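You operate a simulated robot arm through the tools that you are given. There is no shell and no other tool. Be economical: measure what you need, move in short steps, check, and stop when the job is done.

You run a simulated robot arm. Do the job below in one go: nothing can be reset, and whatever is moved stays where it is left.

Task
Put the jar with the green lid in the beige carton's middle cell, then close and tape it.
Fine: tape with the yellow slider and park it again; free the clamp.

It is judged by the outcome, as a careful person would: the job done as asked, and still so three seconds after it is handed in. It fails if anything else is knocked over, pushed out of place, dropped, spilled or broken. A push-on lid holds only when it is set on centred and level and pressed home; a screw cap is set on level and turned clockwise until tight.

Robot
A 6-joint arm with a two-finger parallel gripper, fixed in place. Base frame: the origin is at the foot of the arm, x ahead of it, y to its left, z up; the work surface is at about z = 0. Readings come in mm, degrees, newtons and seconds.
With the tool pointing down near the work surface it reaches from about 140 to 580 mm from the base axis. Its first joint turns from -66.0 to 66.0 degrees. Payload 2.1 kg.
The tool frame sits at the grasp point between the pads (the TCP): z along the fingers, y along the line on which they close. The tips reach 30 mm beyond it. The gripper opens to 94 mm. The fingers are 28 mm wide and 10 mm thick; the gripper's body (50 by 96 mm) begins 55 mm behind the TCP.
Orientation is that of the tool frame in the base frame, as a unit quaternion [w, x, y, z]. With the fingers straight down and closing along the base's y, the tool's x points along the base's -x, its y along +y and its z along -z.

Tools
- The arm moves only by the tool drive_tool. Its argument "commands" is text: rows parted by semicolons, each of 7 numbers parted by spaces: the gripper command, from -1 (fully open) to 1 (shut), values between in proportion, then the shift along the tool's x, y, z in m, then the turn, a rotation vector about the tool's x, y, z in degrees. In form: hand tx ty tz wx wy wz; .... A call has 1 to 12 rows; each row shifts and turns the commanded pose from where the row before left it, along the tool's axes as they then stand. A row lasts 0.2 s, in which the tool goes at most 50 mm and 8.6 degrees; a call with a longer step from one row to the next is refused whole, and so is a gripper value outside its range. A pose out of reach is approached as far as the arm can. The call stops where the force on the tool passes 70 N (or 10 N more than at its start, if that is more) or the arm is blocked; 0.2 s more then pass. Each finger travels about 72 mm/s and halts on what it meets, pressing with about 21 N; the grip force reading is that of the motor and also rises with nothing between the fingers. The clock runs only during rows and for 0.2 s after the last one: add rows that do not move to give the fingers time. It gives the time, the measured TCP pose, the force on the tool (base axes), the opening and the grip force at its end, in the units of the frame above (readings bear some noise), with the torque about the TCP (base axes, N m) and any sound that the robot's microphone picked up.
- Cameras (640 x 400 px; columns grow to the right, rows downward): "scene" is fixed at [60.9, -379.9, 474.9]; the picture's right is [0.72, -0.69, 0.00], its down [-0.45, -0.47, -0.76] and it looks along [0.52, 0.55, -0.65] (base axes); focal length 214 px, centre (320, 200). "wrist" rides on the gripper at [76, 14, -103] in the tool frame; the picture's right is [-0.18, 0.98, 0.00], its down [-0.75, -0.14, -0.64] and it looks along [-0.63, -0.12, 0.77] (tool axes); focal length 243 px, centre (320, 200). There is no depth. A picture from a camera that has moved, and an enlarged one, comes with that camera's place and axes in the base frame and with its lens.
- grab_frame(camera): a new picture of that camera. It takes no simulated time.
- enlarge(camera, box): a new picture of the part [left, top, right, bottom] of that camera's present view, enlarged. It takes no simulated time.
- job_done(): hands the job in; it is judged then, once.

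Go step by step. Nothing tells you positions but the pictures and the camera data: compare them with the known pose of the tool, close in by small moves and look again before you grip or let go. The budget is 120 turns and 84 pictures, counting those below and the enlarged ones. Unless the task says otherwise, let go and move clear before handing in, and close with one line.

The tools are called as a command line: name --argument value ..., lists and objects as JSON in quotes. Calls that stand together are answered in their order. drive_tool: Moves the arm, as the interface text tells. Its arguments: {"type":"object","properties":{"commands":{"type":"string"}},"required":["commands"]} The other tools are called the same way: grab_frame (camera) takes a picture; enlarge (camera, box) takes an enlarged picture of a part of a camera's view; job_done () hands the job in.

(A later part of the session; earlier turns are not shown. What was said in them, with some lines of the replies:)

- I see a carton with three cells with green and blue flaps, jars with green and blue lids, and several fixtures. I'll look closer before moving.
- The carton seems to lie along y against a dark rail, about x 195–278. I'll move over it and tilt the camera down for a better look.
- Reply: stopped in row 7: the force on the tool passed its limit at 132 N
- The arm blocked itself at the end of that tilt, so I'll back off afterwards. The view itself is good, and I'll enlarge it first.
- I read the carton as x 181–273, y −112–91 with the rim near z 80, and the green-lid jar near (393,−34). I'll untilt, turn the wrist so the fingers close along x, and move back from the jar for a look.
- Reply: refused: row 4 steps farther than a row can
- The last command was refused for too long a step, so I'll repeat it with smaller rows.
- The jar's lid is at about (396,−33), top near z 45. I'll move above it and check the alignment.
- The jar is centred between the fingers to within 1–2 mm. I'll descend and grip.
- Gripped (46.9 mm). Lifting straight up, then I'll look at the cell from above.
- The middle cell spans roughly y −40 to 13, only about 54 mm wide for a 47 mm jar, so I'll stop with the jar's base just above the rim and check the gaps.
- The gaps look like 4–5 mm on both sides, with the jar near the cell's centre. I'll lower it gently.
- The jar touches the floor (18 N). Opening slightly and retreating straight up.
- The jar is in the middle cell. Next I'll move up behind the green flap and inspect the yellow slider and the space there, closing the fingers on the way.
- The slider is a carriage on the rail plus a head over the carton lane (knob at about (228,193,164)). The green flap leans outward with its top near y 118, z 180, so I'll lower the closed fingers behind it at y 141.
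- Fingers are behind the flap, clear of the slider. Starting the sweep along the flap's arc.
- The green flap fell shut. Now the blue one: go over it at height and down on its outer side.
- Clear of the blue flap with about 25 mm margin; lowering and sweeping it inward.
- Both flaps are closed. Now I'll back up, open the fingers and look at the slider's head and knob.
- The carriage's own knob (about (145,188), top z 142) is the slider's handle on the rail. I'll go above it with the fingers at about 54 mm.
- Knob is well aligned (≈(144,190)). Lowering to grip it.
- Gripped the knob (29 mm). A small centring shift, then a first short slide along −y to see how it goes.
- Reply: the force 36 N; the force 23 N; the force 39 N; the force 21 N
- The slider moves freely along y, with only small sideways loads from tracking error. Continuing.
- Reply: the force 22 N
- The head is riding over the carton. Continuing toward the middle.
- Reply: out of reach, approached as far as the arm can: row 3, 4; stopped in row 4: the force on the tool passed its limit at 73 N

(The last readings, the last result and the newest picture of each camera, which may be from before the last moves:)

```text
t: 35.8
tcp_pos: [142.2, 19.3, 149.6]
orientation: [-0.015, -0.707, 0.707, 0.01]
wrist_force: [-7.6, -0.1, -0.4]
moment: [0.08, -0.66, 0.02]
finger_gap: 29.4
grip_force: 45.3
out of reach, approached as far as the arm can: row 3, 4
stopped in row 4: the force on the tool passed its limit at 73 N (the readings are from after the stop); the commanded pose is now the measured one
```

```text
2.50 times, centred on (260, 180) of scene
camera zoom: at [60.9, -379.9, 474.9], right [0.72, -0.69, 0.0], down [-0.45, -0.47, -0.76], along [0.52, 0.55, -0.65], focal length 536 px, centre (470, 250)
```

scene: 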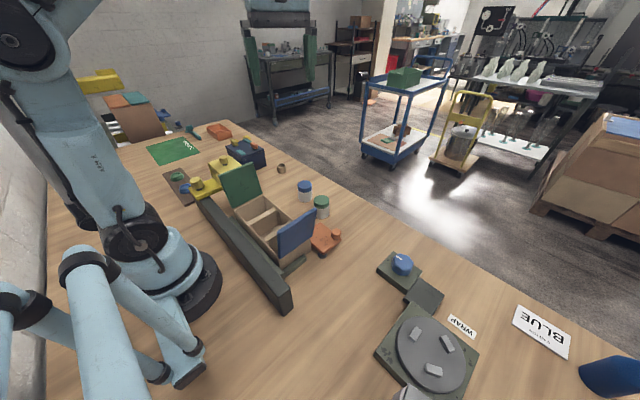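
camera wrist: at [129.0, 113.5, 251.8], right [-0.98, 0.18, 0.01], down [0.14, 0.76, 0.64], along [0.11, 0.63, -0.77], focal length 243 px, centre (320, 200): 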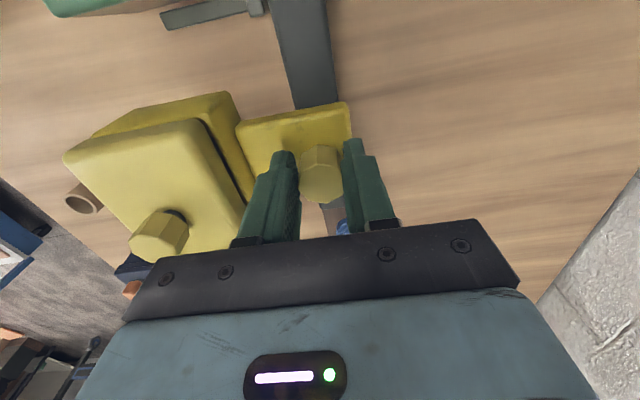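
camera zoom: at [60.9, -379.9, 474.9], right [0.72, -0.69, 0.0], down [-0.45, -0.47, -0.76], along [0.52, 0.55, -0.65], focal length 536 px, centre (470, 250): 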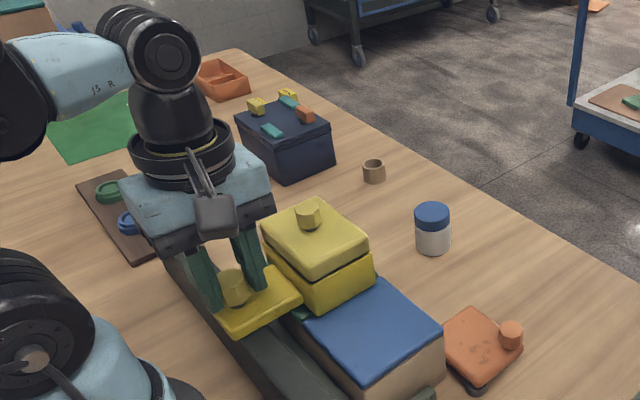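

The carriage knob gets out of reach near y=0. I'll release it here and instead push the head from its +y face at larger x.

drive_tool --commands "-0.1 0 0 0 0 0 0;-0.1 0 0 0 0 0 0;-0.1 0 0 -0.02 0 0 0;-0.1 0 0 -0.04 0 0 0;-0.1 -0.03 -0.02 -0.03 0 0 0;0.3 -0.03 -0.03 0 0 0 0;1 -0.03 -0.03 0 0 0 0;1 -0.02 0 0 0 0 0;1 0 0 0 0 0 0"

grab_frame --camera "wrist"

enlarge --camera "scene" --box '[180, 120, 340, 260]'

```text
t: 37.8
tcp_pos: [226.2, 132.8, 235.2]
orientation: [-0.015, -0.706, 0.708, 0.01]
wrist_force: [-1.0, 0.3, 0.5]
moment: [-0.02, 0.01, 0.02]
finger_gap: 0.2
grip_force: 20.4
```

```text
40 pictures are left
camera wrist: at [217.0, 56.0, 338.9], right [-0.98, 0.18, 0.03], down [0.16, 0.76, 0.63], along [0.09, 0.63, -0.77], focal length 243 px, centre (320, 200)
```

wrist: 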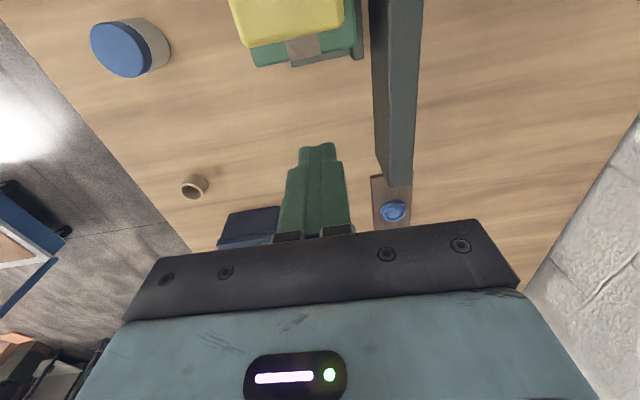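

```text
2.86 times, centred on (260, 190) of scene
camera zoom: at [60.9, -379.9, 474.9], right [0.72, -0.69, 0.0], down [-0.45, -0.47, -0.76], along [0.52, 0.55, -0.65], focal length 613 px, centre (491, 229)
```

zoom: 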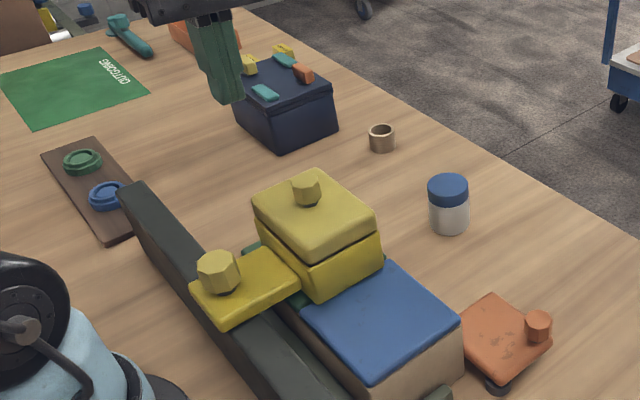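

Brown tape is visible on the green flap, so the head is laying tape. I'll level the tool, drop the closed fingers behind the head's +y face (≈ y 74), tips above the flaps, and push.

drive_tool --commands "1 0 0 0 2 -0.4 0;1 0.009 0.007 0.03 0 0 0;1 0.009 0.007 0.03 0 0 0;1 0 0 0.03 0 0 0;1 0 0 0.013 0 0 0;1 0 0 0 0 0 0"

grab_frame --camera "wrist"

enlarge --camera "scene" --box '[180, 120, 340, 260]'

```text
t: 39.2
tcp_pos: [211.7, 110.7, 132.1]
orientation: [0.0, -0.707, 0.707, -0.001]
wrist_force: [-0.4, 0.9, -0.6]
moment: [-0.03, 0.0, 0.0]
finger_gap: 0.0
grip_force: 21.1
```

```text
38 pictures are left
camera wrist: at [197.9, 35.0, 234.6], right [-0.98, 0.18, 0.0], down [0.14, 0.75, 0.64], along [0.12, 0.63, -0.77], focal length 243 px, centre (320, 200)
```

wrist: 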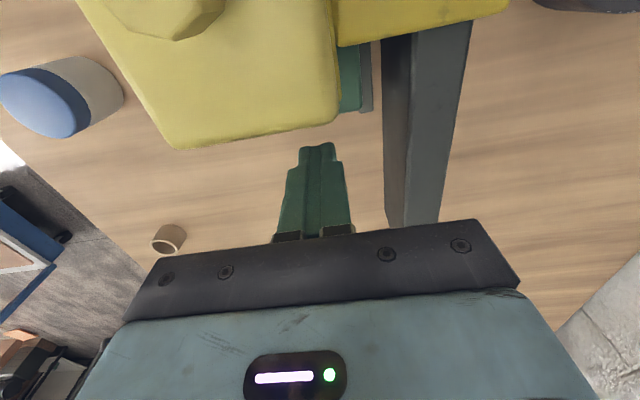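

```text
2.86 times, centred on (260, 190) of scene
camera zoom: at [60.9, -379.9, 474.9], right [0.72, -0.69, 0.0], down [-0.45, -0.47, -0.76], along [0.52, 0.55, -0.65], focal length 613 px, centre (491, 229)
```

zoom: 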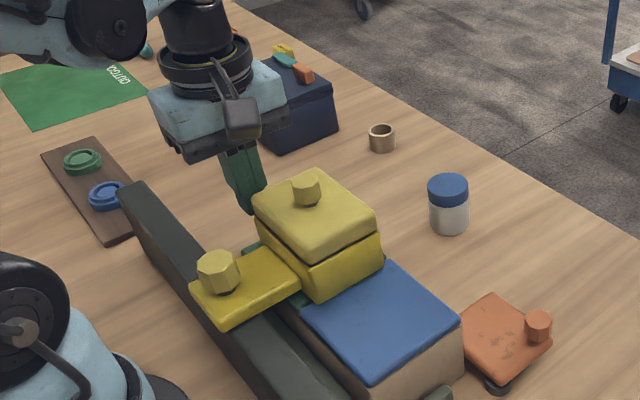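

Positioned behind the head. Pushing gently toward −y and checking the force.

drive_tool --commands "1 0.01 0 0 0 0 0;1 0.01 0 0 0 0 0;1 0.01 0 0 0 0 0;1 0.01 0 0 0 0 0;1 0.01 0 0 0 0 0;1 0 0 0 0 0 0"

enlarge --camera "scene" --box '[180, 120, 340, 260]'

```text
t: 40.6
tcp_pos: [212.3, 60.8, 133.0]
orientation: [0.0, -0.706, 0.708, 0.0]
wrist_force: [0.8, 0.4, -1.0]
moment: [0.01, 0.02, 0.01]
finger_gap: 0.2
grip_force: 20.8
```

```text
2.86 times, centred on (260, 190) of scene
camera zoom: at [60.9, -379.9, 474.9], right [0.72, -0.69, 0.0], down [-0.45, -0.47, -0.76], along [0.52, 0.55, -0.65], focal length 613 px, centre (491, 229)
```

zoom: 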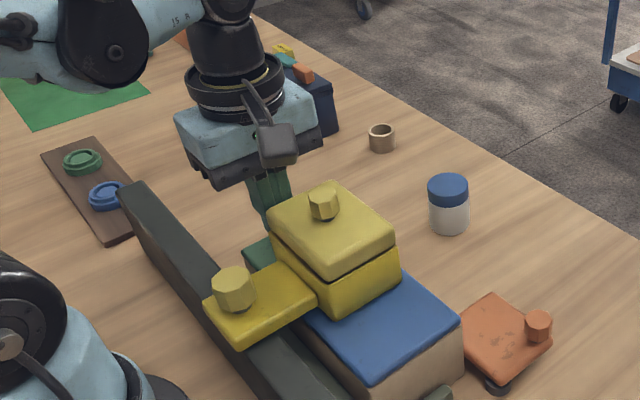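

It glides with little force. Continuing the pass.

drive_tool --commands "1 0.015 0 0 0 0 0;1 0.015 0 0 0 0 0;1 0.015 0 0 0 0 0;1 0.015 0 0 0 0 0;1 0.015 0 0 0 0 0;1 0.015 0 0 0 0 0;1 0.015 0 0 0 0 0;1 0.015 0 0 0 0 0;1 0 0 0 0 0 0"

enlarge --camera "scene" --box '[180, 120, 380, 300]'

```text
t: 42.6
tcp_pos: [212.5, -59.1, 133.2]
orientation: [0.0, -0.707, 0.708, 0.001]
wrist_force: [-1.0, 0.7, -0.3]
moment: [-0.03, -0.03, 0.0]
finger_gap: 0.3
grip_force: 21.3
```

```text
2.22 times, centred on (280, 210) of scene
camera zoom: at [60.9, -379.9, 474.9], right [0.72, -0.69, 0.0], down [-0.45, -0.47, -0.76], along [0.52, 0.55, -0.65], focal length 477 px, centre (409, 178)
```

zoom: 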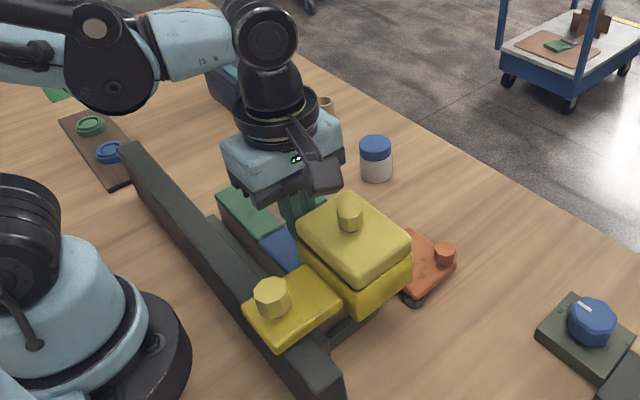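

drive_tool --commands "1 0.01 0 0 0 0 0;1 0.01 0 0 0 0 0;1 0.008 0 0 0 0 0;1 0.006 0 0 0 0 0;1 0 0 0 0 0 0"

grab_frame --camera "scene"

grab_frame --camera "wrist"

```text
t: 43.3
tcp_pos: [212.3, -72.5, 133.8]
orientation: [-0.012, 0.71, -0.704, -0.012]
wrist_force: [0.7, 14.7, 2.8]
moment: [-0.3, 0.02, -0.06]
finger_gap: 0.0
grip_force: 20.7
stopped in row 3: the force on the tool passed its limit at 84 N (the readings are from after the stop); the commanded pose is now the measured one
```

```text
34 pictures are left
```

scene: 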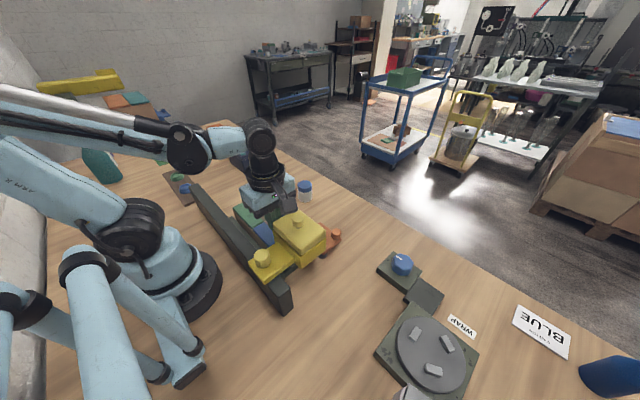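

```text
33 pictures are left
camera wrist: at [199.1, -151.5, 232.5], right [-0.98, 0.18, 0.01], down [0.14, 0.73, 0.67], along [0.11, 0.66, -0.75], focal length 243 px, centre (320, 200)
```

wrist: 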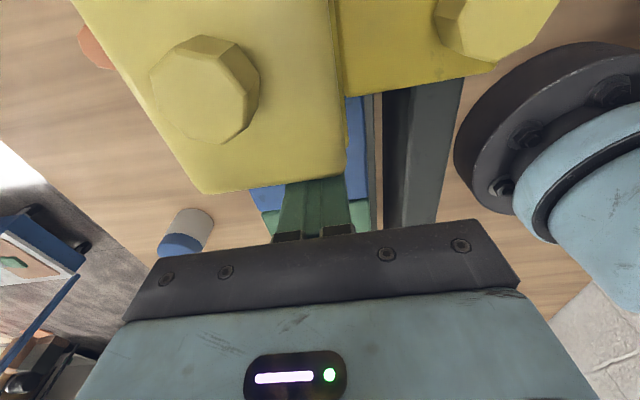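

The slider reached its end stop with the head past the carton's −y end. I'll back off, rise and look at the tape.

drive_tool --commands "1 -0.012 0 0 0 0 0;1 -0.01 0 0 0 2 0;1 0 0 -0.03 0 0 0;1 0 0 -0.04 0 0 0;1 0 0 -0.04 0 0 0;1 -0.02 -0.02 -0.03 0 0 0;1 -0.04 0 0 0 0 0;1 -0.04 0 0 0 0 0;1 0 0 0 0 0 0"

grab_frame --camera "wrist"

enlarge --camera "scene" --box '[190, 160, 360, 300]'

```text
t: 45.3
tcp_pos: [233.6, 49.4, 270.7]
orientation: [0.001, 0.709, -0.705, 0.001]
wrist_force: [-1.2, 0.1, -0.8]
moment: [0.0, 0.02, 0.01]
finger_gap: 0.1
grip_force: 21.1
```

```text
32 pictures are left
camera wrist: at [219.2, -26.2, 373.9], right [-0.98, 0.18, 0.0], down [0.14, 0.76, 0.64], along [0.11, 0.63, -0.77], focal length 243 px, centre (320, 200)
```

wrist: 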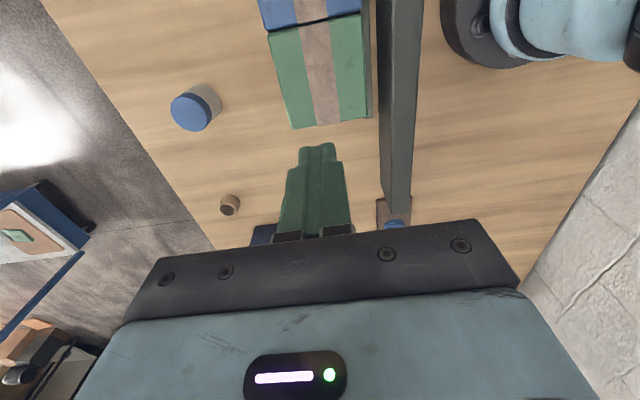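

```text
2.86 times, centred on (275, 230) of scene
camera zoom: at [60.9, -379.9, 474.9], right [0.72, -0.69, 0.0], down [-0.45, -0.47, -0.76], along [0.52, 0.55, -0.65], focal length 613 px, centre (449, 114)
```

zoom: 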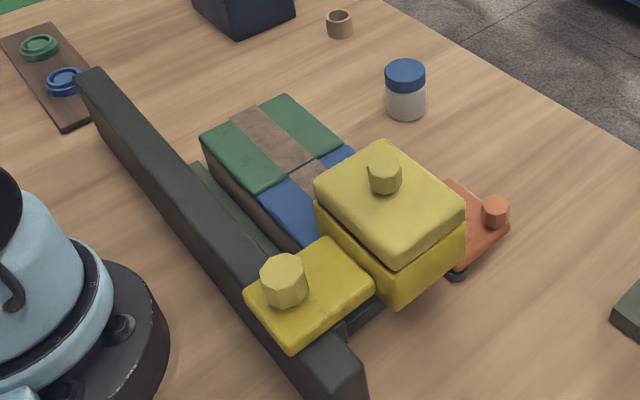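

The tape runs along the carton. Now go over to the head's −y side to push the slider back to its park position.

drive_tool --commands "1 0.04 0.02 0 0 0 0;1 0.047 0 0 0 0 0;1 0.047 0 0 0 0 0;1 0.047 0 0 0 0 0;1 0.047 0 0 0 0 0;1 0.047 0 0 0 0 0;1 0 0 0.02 0 0 0;1 0 0 0 0 0 0"

grab_frame --camera "wrist"

enlarge --camera "scene" --box '[190, 120, 390, 300]'

```text
t: 47.1
tcp_pos: [213.2, -225.0, 254.1]
orientation: [0.002, 0.71, -0.704, 0.003]
wrist_force: [0.3, -0.8, 0.0]
moment: [-0.01, -0.02, 0.0]
finger_gap: 0.1
grip_force: 21.1
```

```text
30 pictures are left
camera wrist: at [199.7, -300.7, 357.2], right [-0.98, 0.18, 0.0], down [0.14, 0.76, 0.64], along [0.11, 0.63, -0.77], focal length 243 px, centre (320, 200)
```

wrist: 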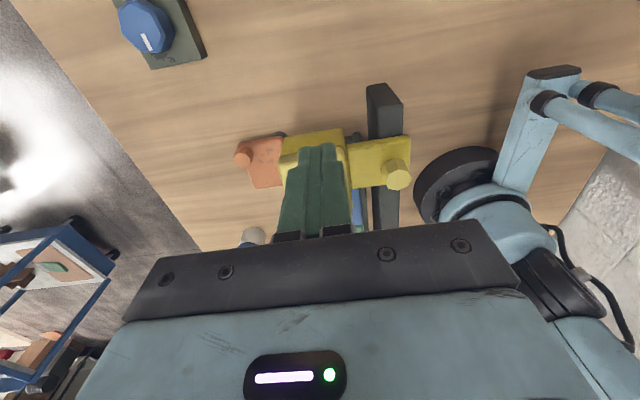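

```text
2.22 times, centred on (290, 210) of scene
camera zoom: at [60.9, -379.9, 474.9], right [0.72, -0.69, 0.0], down [-0.45, -0.47, -0.76], along [0.52, 0.55, -0.65], focal length 477 px, centre (387, 178)
```

zoom: 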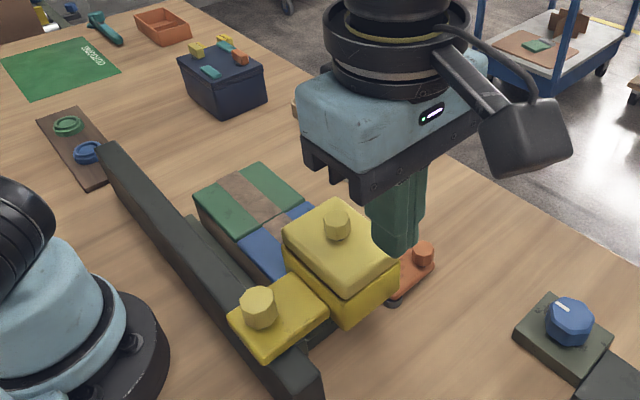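

Fingers are clear of the head's −y face (≈ −187). Lowering and pushing back toward +y.

drive_tool --commands "1 0 0 0.04 0 0 0;1 0 0 0.04 0 0 0;1 0 0 0.04 0 0 0;1 -0.01 0 0 0 0 0;1 -0.01 0 0 0 0 0;1 -0.01 0 0 0 0 0;1 -0.01 0 0 0 0 0;1 -0.01 0 0 0 0 0;1 0 0 0 0 0 0"

enlarge --camera "scene" --box '[190, 120, 390, 300]'

```text
t: 49.1
tcp_pos: [211.8, -176.5, 133.4]
orientation: [0.002, 0.709, -0.705, 0.002]
wrist_force: [0.3, -1.5, -0.1]
moment: [0.0, 0.0, 0.0]
finger_gap: 0.2
grip_force: 20.5
```

```text
2.22 times, centred on (290, 210) of scene
camera zoom: at [60.9, -379.9, 474.9], right [0.72, -0.69, 0.0], down [-0.45, -0.47, -0.76], along [0.52, 0.55, -0.65], focal length 477 px, centre (387, 178)
```

zoom: 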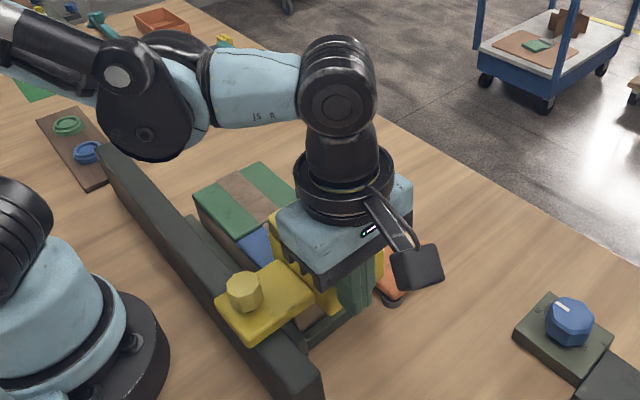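

Pushing works in this direction too. Continuing along the rail.

drive_tool --commands "1 -0.015 0 0 0 0 0;1 -0.018 0 0 0 0 0;1 -0.018 0 0 0 0 0;1 -0.018 0 0 0 0 0;1 -0.018 0 0 0 0 0;1 -0.018 0 0 0 0 0;1 -0.018 0 0 0 0 0;1 -0.018 0 0 0 0 0;1 -0.018 0 0 0 0 0;1 -0.018 0 0 0 0 0;1 -0.018 0 0 0 0 0;1 0 0 0 0 0 0"

enlarge --camera "scene" --box '[160, 120, 360, 300]'

```text
t: 51.7
tcp_pos: [211.0, 19.5, 132.7]
orientation: [0.002, 0.71, -0.705, 0.002]
wrist_force: [0.0, -0.2, -0.1]
moment: [-0.01, 0.02, -0.01]
finger_gap: 0.0
grip_force: 21.0
```

```text
2.22 times, centred on (260, 210) of scene
camera zoom: at [60.9, -379.9, 474.9], right [0.72, -0.69, 0.0], down [-0.45, -0.47, -0.76], along [0.52, 0.55, -0.65], focal length 477 px, centre (453, 178)
```

zoom: 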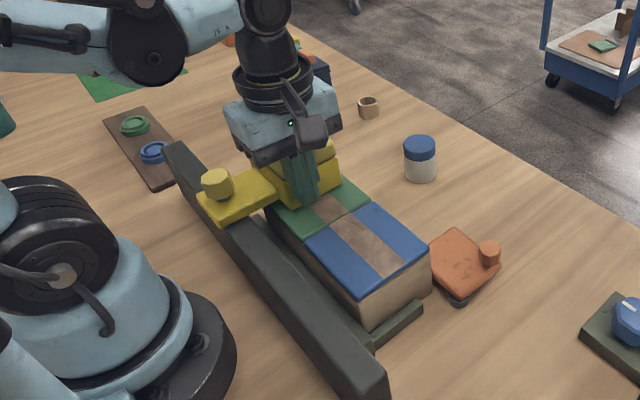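

drive_tool --commands "1 -0.018 0 0 0 0 0;1 -0.018 0 0 0 0 0;1 -0.018 0 0 0 0 0;1 -0.018 0 0 0 0 0;1 -0.018 0 0 0 0 0;1 -0.01 0 0 0 0 0;1 -0.005 0 0 0 0 0;1 0 0 0 0 0 0"

enlarge --camera "scene" --box '[190, 145, 260, 195]'

```text
t: 53.5
tcp_pos: [211.4, 125.5, 133.3]
orientation: [0.002, 0.709, -0.705, 0.002]
wrist_force: [0.1, -0.8, 0.3]
moment: [0.04, 0.02, -0.03]
finger_gap: 0.0
grip_force: 21.4
```

```text
8.00 times, centred on (225, 170) of scene
camera zoom: at [60.9, -379.9, 474.9], right [0.72, -0.69, 0.0], down [-0.45, -0.47, -0.76], along [0.52, 0.55, -0.65], focal length 1716 px, centre (1080, 440)
```

zoom: 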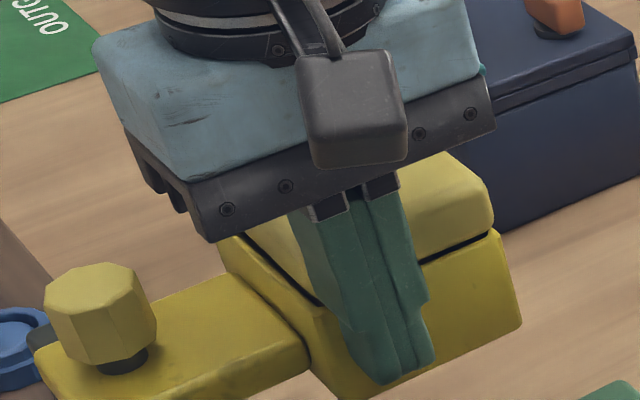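

About 4 mm short of its original place; nudging the rest.

drive_tool --commands "1 -0.002 0 0 0 0 0;1 -0.002 0 0 0 0 0;1 0 0 0 0 0 0"

enlarge --camera "scene" --box '[190, 145, 260, 195]'

```text
t: 54.3
tcp_pos: [210.3, 128.2, 132.6]
orientation: [0.001, 0.71, -0.705, 0.001]
wrist_force: [0.7, -0.6, -0.7]
moment: [0.02, 0.01, -0.03]
finger_gap: 0.3
grip_force: 21.7
```

```text
8.00 times, centred on (225, 170) of scene
camera zoom: at [60.9, -379.9, 474.9], right [0.72, -0.69, 0.0], down [-0.45, -0.47, -0.76], along [0.52, 0.55, -0.65], focal length 1716 px, centre (1080, 440)
```

zoom: 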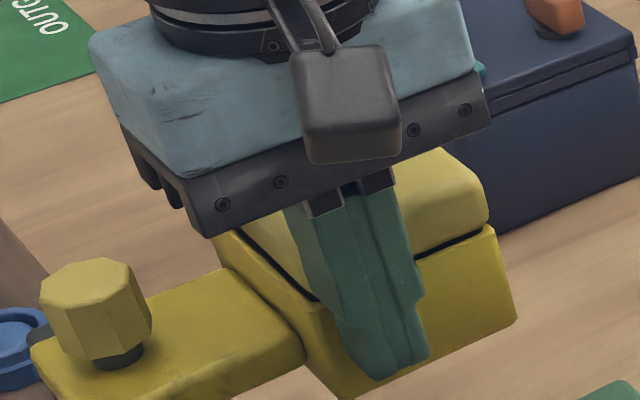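

drive_tool --commands "1 -0.002 0 0 0 0 0;1 0 0 0 0 0 0"

enlarge --camera "scene" --box '[190, 145, 260, 195]'

```text
t: 54.9
tcp_pos: [210.4, 129.5, 132.3]
orientation: [0.002, 0.709, -0.705, 0.002]
wrist_force: [0.0, -0.2, 0.8]
moment: [-0.02, 0.01, -0.01]
finger_gap: 0.1
grip_force: 21.1
```

```text
8.00 times, centred on (225, 170) of scene
camera zoom: at [60.9, -379.9, 474.9], right [0.72, -0.69, 0.0], down [-0.45, -0.47, -0.76], along [0.52, 0.55, -0.65], focal length 1716 px, centre (1080, 440)
```

zoom: 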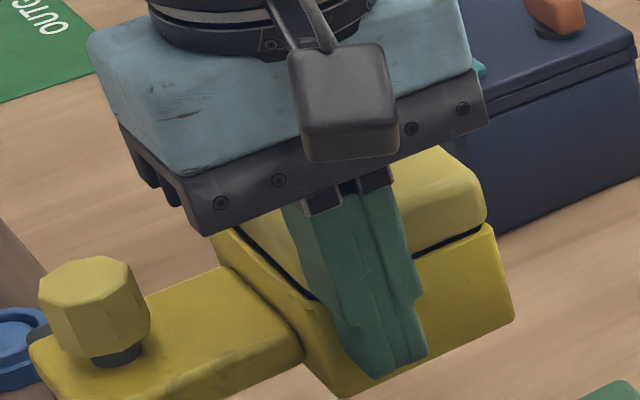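

Parked within about a millimetre; a last 1 mm nudge, then back off and go look at the orange clamp.

drive_tool --commands "1 -0.001 0 0 0 0 0;1 0.02 0 0 0 0 0;1 0.02 0 -0.03 0 0 0;1 0 0 -0.045 0 0 0;1 0.02 -0.02 -0.03 0 0 0;1 0.04 -0.02 0 0 0 0;1 0.04 -0.02 0 0 0 0;1 0.04 -0.02 0 0 0 0;0.5 0.04 -0.02 0 0 0 0;0.2 0.045 0 0 0 0 0;0.2 0.03 0 0 0 0 0;0.2 0 0 0 0 0 0"

grab_frame --camera "wrist"

enlarge --camera "scene" --box '[190, 130, 370, 290]'

```text
t: 57.5
tcp_pos: [312.7, -162.6, 238.0]
orientation: [0.002, 0.71, -0.705, 0.002]
wrist_force: [0.4, 0.1, 0.5]
moment: [-0.01, 0.0, 0.0]
finger_gap: 37.5
grip_force: 0.1
```

```text
23 pictures are left
camera wrist: at [299.6, -238.3, 341.8], right [-0.98, 0.18, 0.0], down [0.14, 0.76, 0.64], along [0.11, 0.63, -0.77], focal length 243 px, centre (320, 200)
```

wrist: 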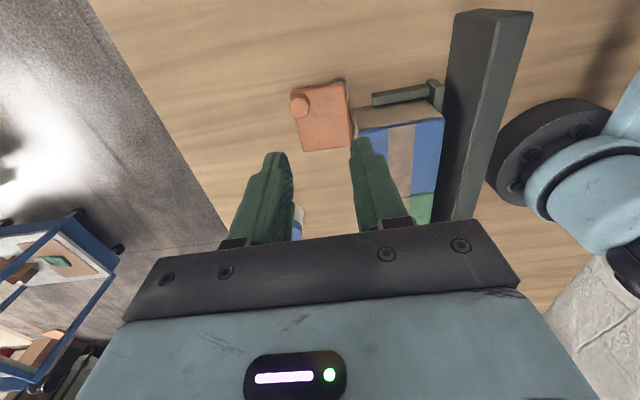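

```text
2.50 times, centred on (280, 210) of scene
camera zoom: at [60.9, -379.9, 474.9], right [0.72, -0.69, 0.0], down [-0.45, -0.47, -0.76], along [0.52, 0.55, -0.65], focal length 536 px, centre (420, 175)
```

zoom: 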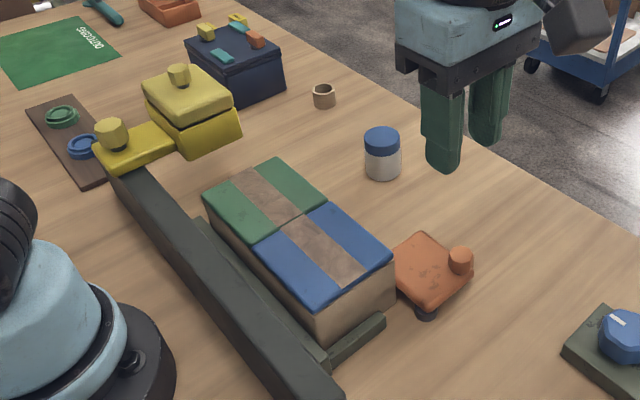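

enlarge --camera "scene" --box '[290, 205, 360, 265]'

enlarge --camera "wrist" --box '[270, 60, 460, 180]'

```text
6.67 times, centred on (325, 235) of scene
camera zoom: at [60.9, -379.9, 474.9], right [0.72, -0.69, 0.0], down [-0.45, -0.47, -0.76], along [0.52, 0.55, -0.65], focal length 1430 px, centre (287, -33)
```

zoom: 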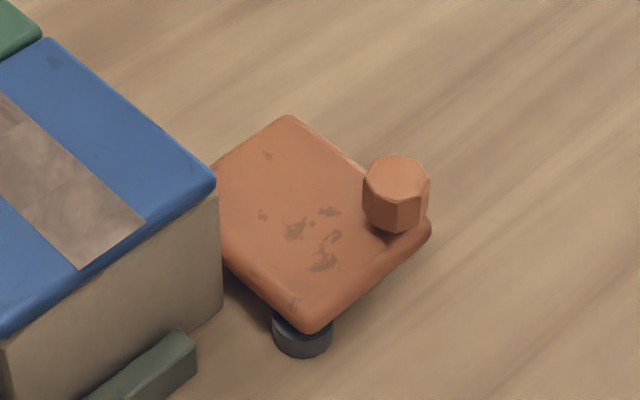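

```text
3.33 times, centred on (365, 120) of wrist
camera zoom: at [299.6, -238.3, 341.8], right [-0.98, 0.18, 0.0], down [0.14, 0.76, 0.64], along [0.11, 0.63, -0.77], focal length 809 px, centre (170, 467)
```

zoom: 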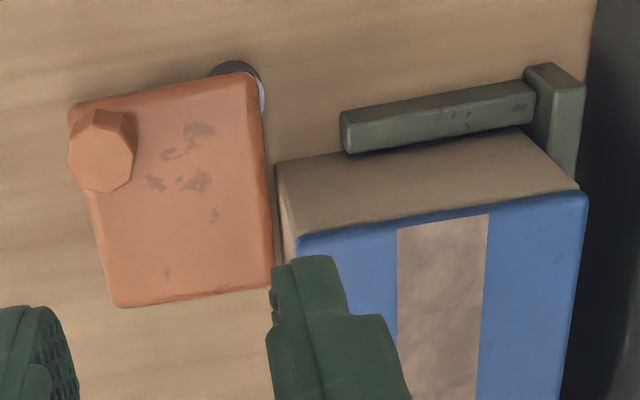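

The clamp is a swing plate: a dark pivot post at about (286,−153), knob at about (336,−150, top 66). It should swing clear when the knob is pushed toward −y, so I'll place closed fingers on the knob's +y side, just above the plate.

drive_tool --commands "1 -0.024 -0.012 0 0 0 0;1 -0.024 -0.012 0 0 0 0;1 0 0 0.04 0 0 0;1 0 0 0.04 0 0 0;1 0 0 0.04 0 0 0;1 0 0 0.025 0 0 0;1 0 0 0.008 0 0 0;1 0 0 0 0 0 0"

grab_frame --camera "wrist"

enlarge --camera "scene" --box '[280, 180, 380, 270]'

```text
t: 59.3
tcp_pos: [336.7, -114.7, 85.4]
orientation: [0.002, 0.709, -0.705, 0.001]
wrist_force: [-0.1, 0.7, 0.4]
moment: [-0.03, 0.01, 0.01]
finger_gap: 0.1
grip_force: 21.2
```

```text
19 pictures are left
camera wrist: at [323.8, -190.0, 187.4], right [-0.98, 0.18, 0.0], down [0.14, 0.76, 0.64], along [0.11, 0.63, -0.77], focal length 243 px, centre (320, 200)
```

wrist: 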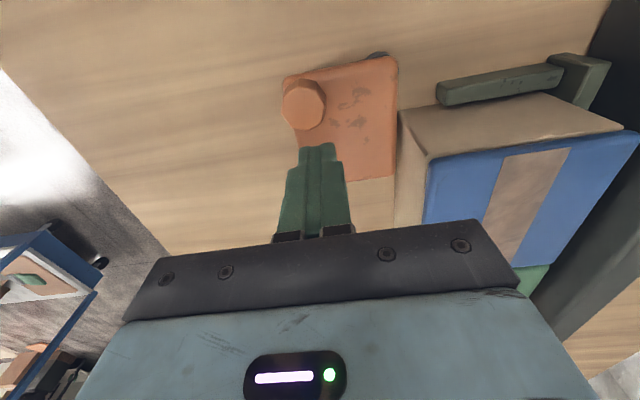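

```text
4.44 times, centred on (330, 225) of scene
camera zoom: at [60.9, -379.9, 474.9], right [0.72, -0.69, 0.0], down [-0.45, -0.47, -0.76], along [0.52, 0.55, -0.65], focal length 953 px, centre (276, 89)
```

zoom: 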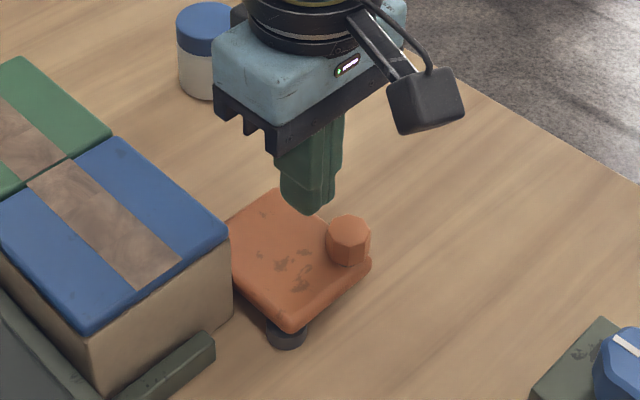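

Well placed behind the knob. Lowering 3 mm and pushing gently toward −y.

drive_tool --commands "1 0 0 0.003 0 0 0;1 0.008 0 0 0 0 0;1 0.008 0 0 0 0 0;1 0.006 0 0 0 0 0;1 0.006 0 0 0 0 0;1 0 0 0 0 0 0"

enlarge --camera "scene" --box '[280, 180, 380, 270]'

```text
t: 60.7
tcp_pos: [336.1, -143.2, 83.3]
orientation: [0.002, 0.71, -0.704, 0.002]
wrist_force: [-6.0, 7.5, 24.7]
moment: [-0.15, 0.05, -0.32]
finger_gap: 0.0
grip_force: 21.0
```

```text
4.44 times, centred on (330, 225) of scene
camera zoom: at [60.8, -379.8, 474.9], right [0.72, -0.69, 0.0], down [-0.45, -0.47, -0.76], along [0.52, 0.55, -0.65], focal length 953 px, centre (276, 89)
```

zoom: 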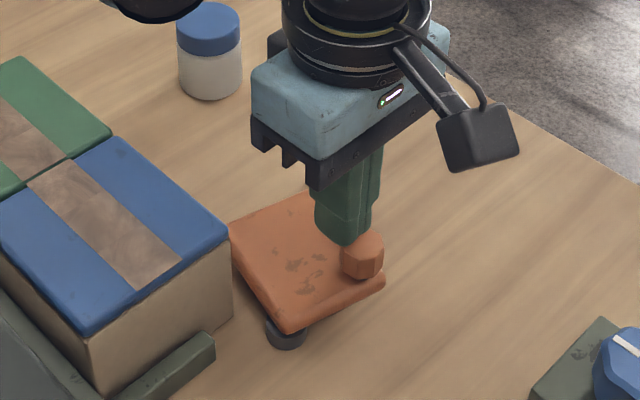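

The clamp swings as expected. I'll lift 2 mm to relieve the downward contact and follow the arc.

drive_tool --commands "1 0 0 -0.002 0 0 0;1 0.007 0 0 0 0 0;1 0.007 0 0 0 0 0;1 0.007 0 0 0 0 0;1 0.007 0.001 0 0 0 0;1 0.007 0.003 0 0 0 0;1 0.007 0.004 0 0 0 0;1 0 0 0 0 0 0"

enlarge --camera "scene" --box '[280, 180, 380, 270]'

```text
t: 62.5
tcp_pos: [328.7, -184.5, 84.9]
orientation: [0.002, 0.709, -0.705, 0.002]
wrist_force: [0.1, -0.1, 0.4]
moment: [-0.03, 0.0, -0.01]
finger_gap: 0.0
grip_force: 21.1
```

```text
4.44 times, centred on (330, 225) of scene
camera zoom: at [60.9, -379.9, 474.9], right [0.72, -0.69, 0.0], down [-0.45, -0.47, -0.76], along [0.52, 0.55, -0.65], focal length 953 px, centre (276, 89)
```

zoom: 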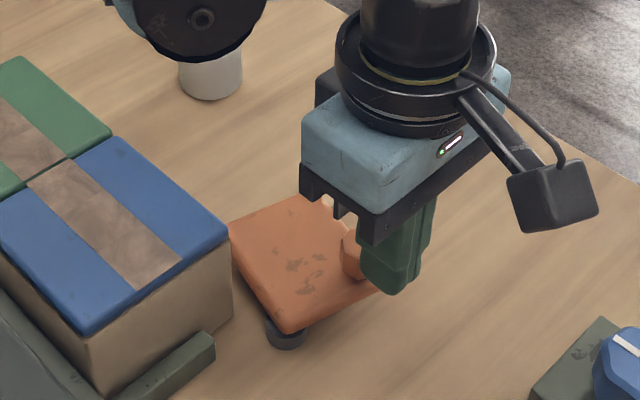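

The fingers slipped past the knob, which sits lower than I reckoned. Rising to look again.

drive_tool --commands "1 0.01 0 -0.03 0 0 0;1 0 0 -0.04 0 0 0;-0.1 0 0 -0.02 0 0 0;-0.1 0 0 0 0 0 0;-0.1 0 0 0 0 0 0"

enlarge --camera "wrist" --box '[220, 40, 420, 180]'

enlarge --camera "scene" --box '[290, 205, 360, 265]'

```text
t: 63.7
tcp_pos: [329.7, -197.8, 175.3]
orientation: [0.002, 0.71, -0.704, 0.002]
wrist_force: [0.2, -0.7, 0.6]
moment: [0.03, -0.03, 0.02]
finger_gap: 51.5
grip_force: 0.1
```

```text
2.86 times, centred on (320, 110) of wrist
camera zoom: at [316.7, -273.4, 277.9], right [-0.98, 0.18, 0.0], down [0.14, 0.76, 0.64], along [0.11, 0.63, -0.77], focal length 693 px, centre (320, 457)
```

zoom: 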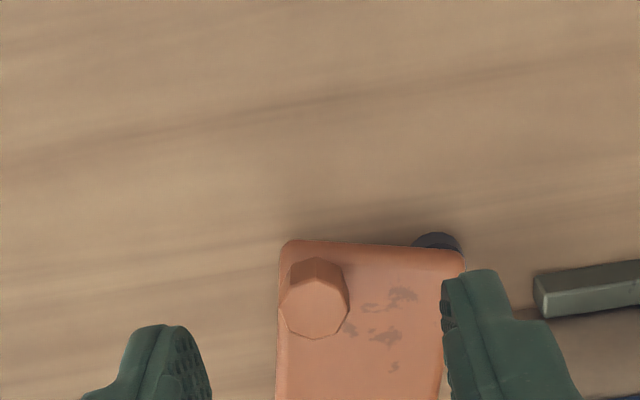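

```text
6.67 times, centred on (325, 235) of scene
camera zoom: at [60.9, -379.9, 474.9], right [0.72, -0.69, 0.0], down [-0.45, -0.47, -0.76], along [0.52, 0.55, -0.65], focal length 1430 px, centre (287, -33)
```

zoom: 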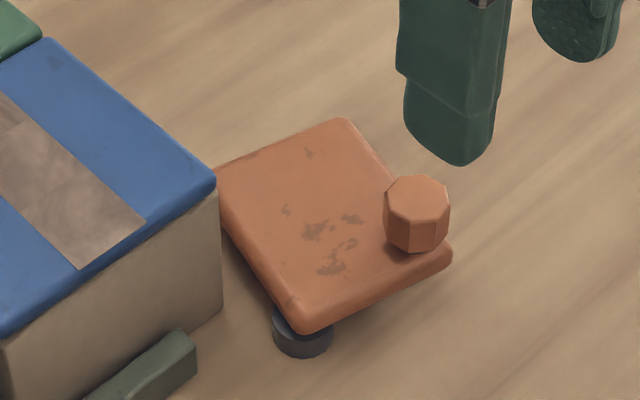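

The knob's top is only about z 59 (plate about 44), so my tips were too high. Returning to its +y side with the tips at z≈47.

drive_tool --commands "1 -0.025 -0.004 0 0 0 0;1 -0.025 -0.004 0 0 0 0;1 -0.025 0 0 0 0 0;1 0 0 0.04 0 0 0;1 0 0 0.04 0 0 0;1 0 0 0.017 0 0 0;1 0 0 0 0 0 0"

enlarge --camera "scene" --box '[280, 180, 380, 270]'

```text
t: 65.3
tcp_pos: [338.8, -119.8, 75.1]
orientation: [0.002, 0.709, -0.705, 0.003]
wrist_force: [-0.4, 0.8, 0.3]
moment: [-0.02, -0.02, -0.01]
finger_gap: 0.0
grip_force: 21.1
```

```text
4.44 times, centred on (330, 225) of scene
camera zoom: at [60.9, -379.9, 474.9], right [0.72, -0.69, 0.0], down [-0.45, -0.47, -0.76], along [0.52, 0.55, -0.65], focal length 953 px, centre (276, 89)
```

zoom: 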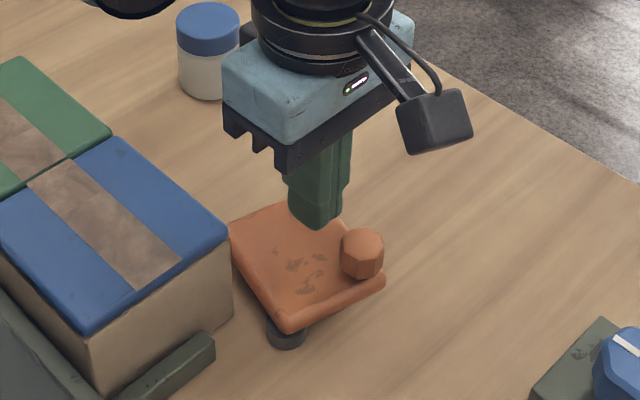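

drive_tool --commands "1 0.009 0 0 0 0 0;1 0.009 0 0 0 0 0;1 0.007 0 0 0 0 0;1 0.007 0 0 0 0 0;1 0.006 0 0 0 0 0;1 0 0 0 0 0 0"

enlarge --camera "scene" --box '[280, 180, 380, 270]'

```text
t: 66.7
tcp_pos: [337.1, -157.7, 78.1]
orientation: [0.002, 0.709, -0.705, 0.002]
wrist_force: [-1.4, 0.7, 0.3]
moment: [0.04, 0.02, -0.05]
finger_gap: 0.0
grip_force: 21.2
```

```text
4.44 times, centred on (330, 225) of scene
camera zoom: at [60.9, -379.9, 474.9], right [0.72, -0.69, 0.0], down [-0.45, -0.47, -0.76], along [0.52, 0.55, -0.65], focal length 953 px, centre (276, 89)
```

zoom: 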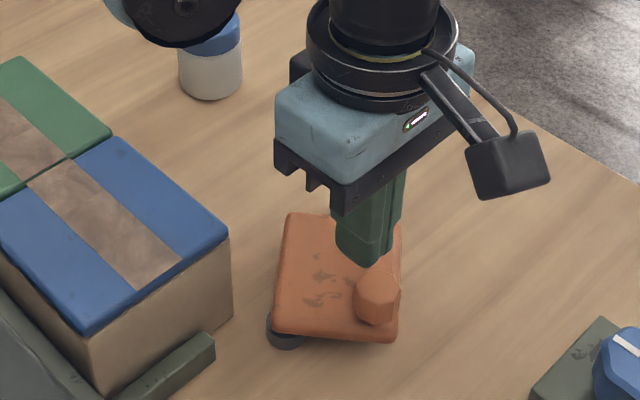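

The plate is swinging clear of the carton (about 40°). Following the arc further.

drive_tool --commands "1 0.007 0 0 0 0 0;1 0.007 0 0 0 0 0;1 0.006 0.004 0 0 0 0;1 0.006 0.004 0 0 0 0;1 0.005 0.006 0 0 0 0;1 0.004 0.006 0 0 0 0;1 0 0 0 0 0 0"

enlarge --camera "scene" --box '[280, 180, 380, 270]'

```text
t: 68.3
tcp_pos: [316.6, -193.7, 77.3]
orientation: [0.001, 0.71, -0.704, 0.002]
wrist_force: [1.2, 0.2, -0.1]
moment: [0.0, 0.02, 0.01]
finger_gap: 0.1
grip_force: 20.6
```

```text
4.44 times, centred on (330, 225) of scene
camera zoom: at [60.9, -379.9, 474.9], right [0.72, -0.69, 0.0], down [-0.45, -0.47, -0.76], along [0.52, 0.55, -0.65], focal length 953 px, centre (276, 89)
```

zoom: 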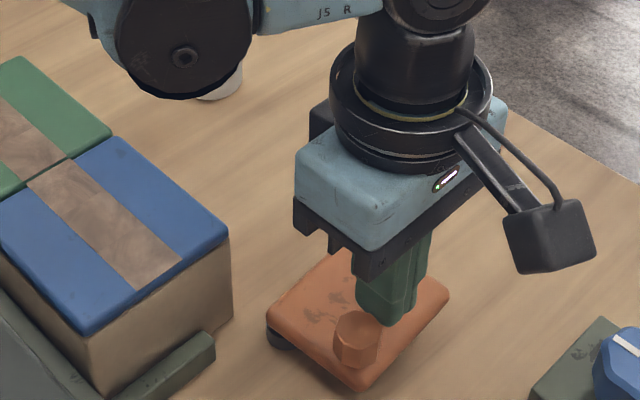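

The clamp is swung about 85°, fully clear of the carton. Moving off the knob, rising and checking everything.

drive_tool --commands "1 -0.006 -0.006 0 0 0 0;1 0 0 -0.03 0 0 0;1 0 0 -0.045 0 0 0;1 0 0 -0.045 0 0 0;1 0 0 -0.045 0 0 0;-0.5 0.03 -0.02 0 0 0 0;-0.5 0.03 -0.02 0 0 0 0;-0.5 0 0 0 0 0 0"

grab_frame --camera "scene"

enlarge --camera "scene" --box '[190, 145, 260, 195]'

enlarge --camera "scene" --box '[200, 160, 370, 290]'

```text
t: 70.1
tcp_pos: [365.5, -244.6, 243.4]
orientation: [0.002, 0.709, -0.705, 0.002]
wrist_force: [-0.2, 1.0, -0.7]
moment: [0.03, -0.05, -0.03]
finger_gap: 70.4
grip_force: 0.1
```

```text
10 pictures are left
```

scene: 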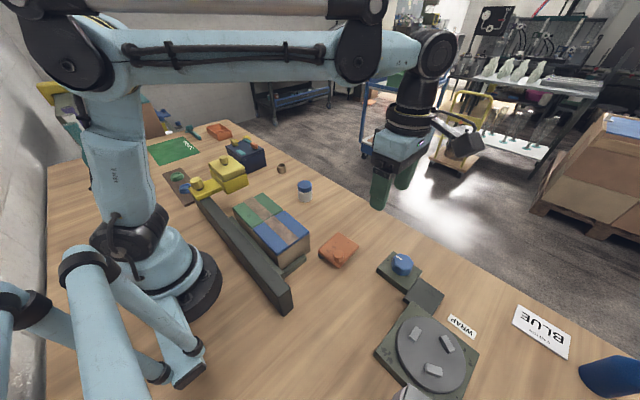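

```text
8.00 times, centred on (225, 170) of scene
camera zoom: at [60.9, -379.9, 474.9], right [0.72, -0.69, 0.0], down [-0.45, -0.47, -0.76], along [0.52, 0.55, -0.65], focal length 1716 px, centre (1080, 440)
```

zoom: 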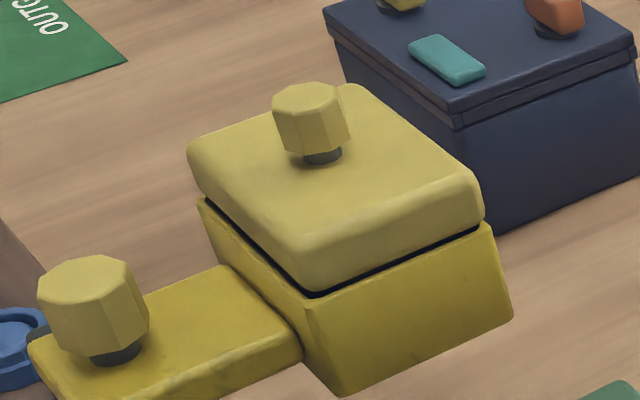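

```text
3.08 times, centred on (285, 225) of scene
camera zoom: at [60.9, -379.9, 474.9], right [0.72, -0.69, 0.0], down [-0.45, -0.47, -0.76], along [0.52, 0.55, -0.65], focal length 660 px, centre (428, 123)
```

zoom: 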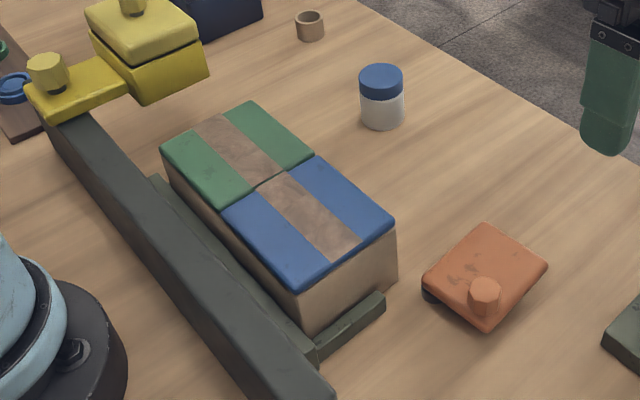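

The jar is in the middle cell, both flaps are shut and taped, the slider is back at its start and the clamp has swung clear. Nothing else has moved, so I'm handing in.

job_done

```text
The job is handed in.
```

The green-lid jar is in the carton's middle cell, the carton is closed and taped, the yellow slider is parked again, and the clamp is free.
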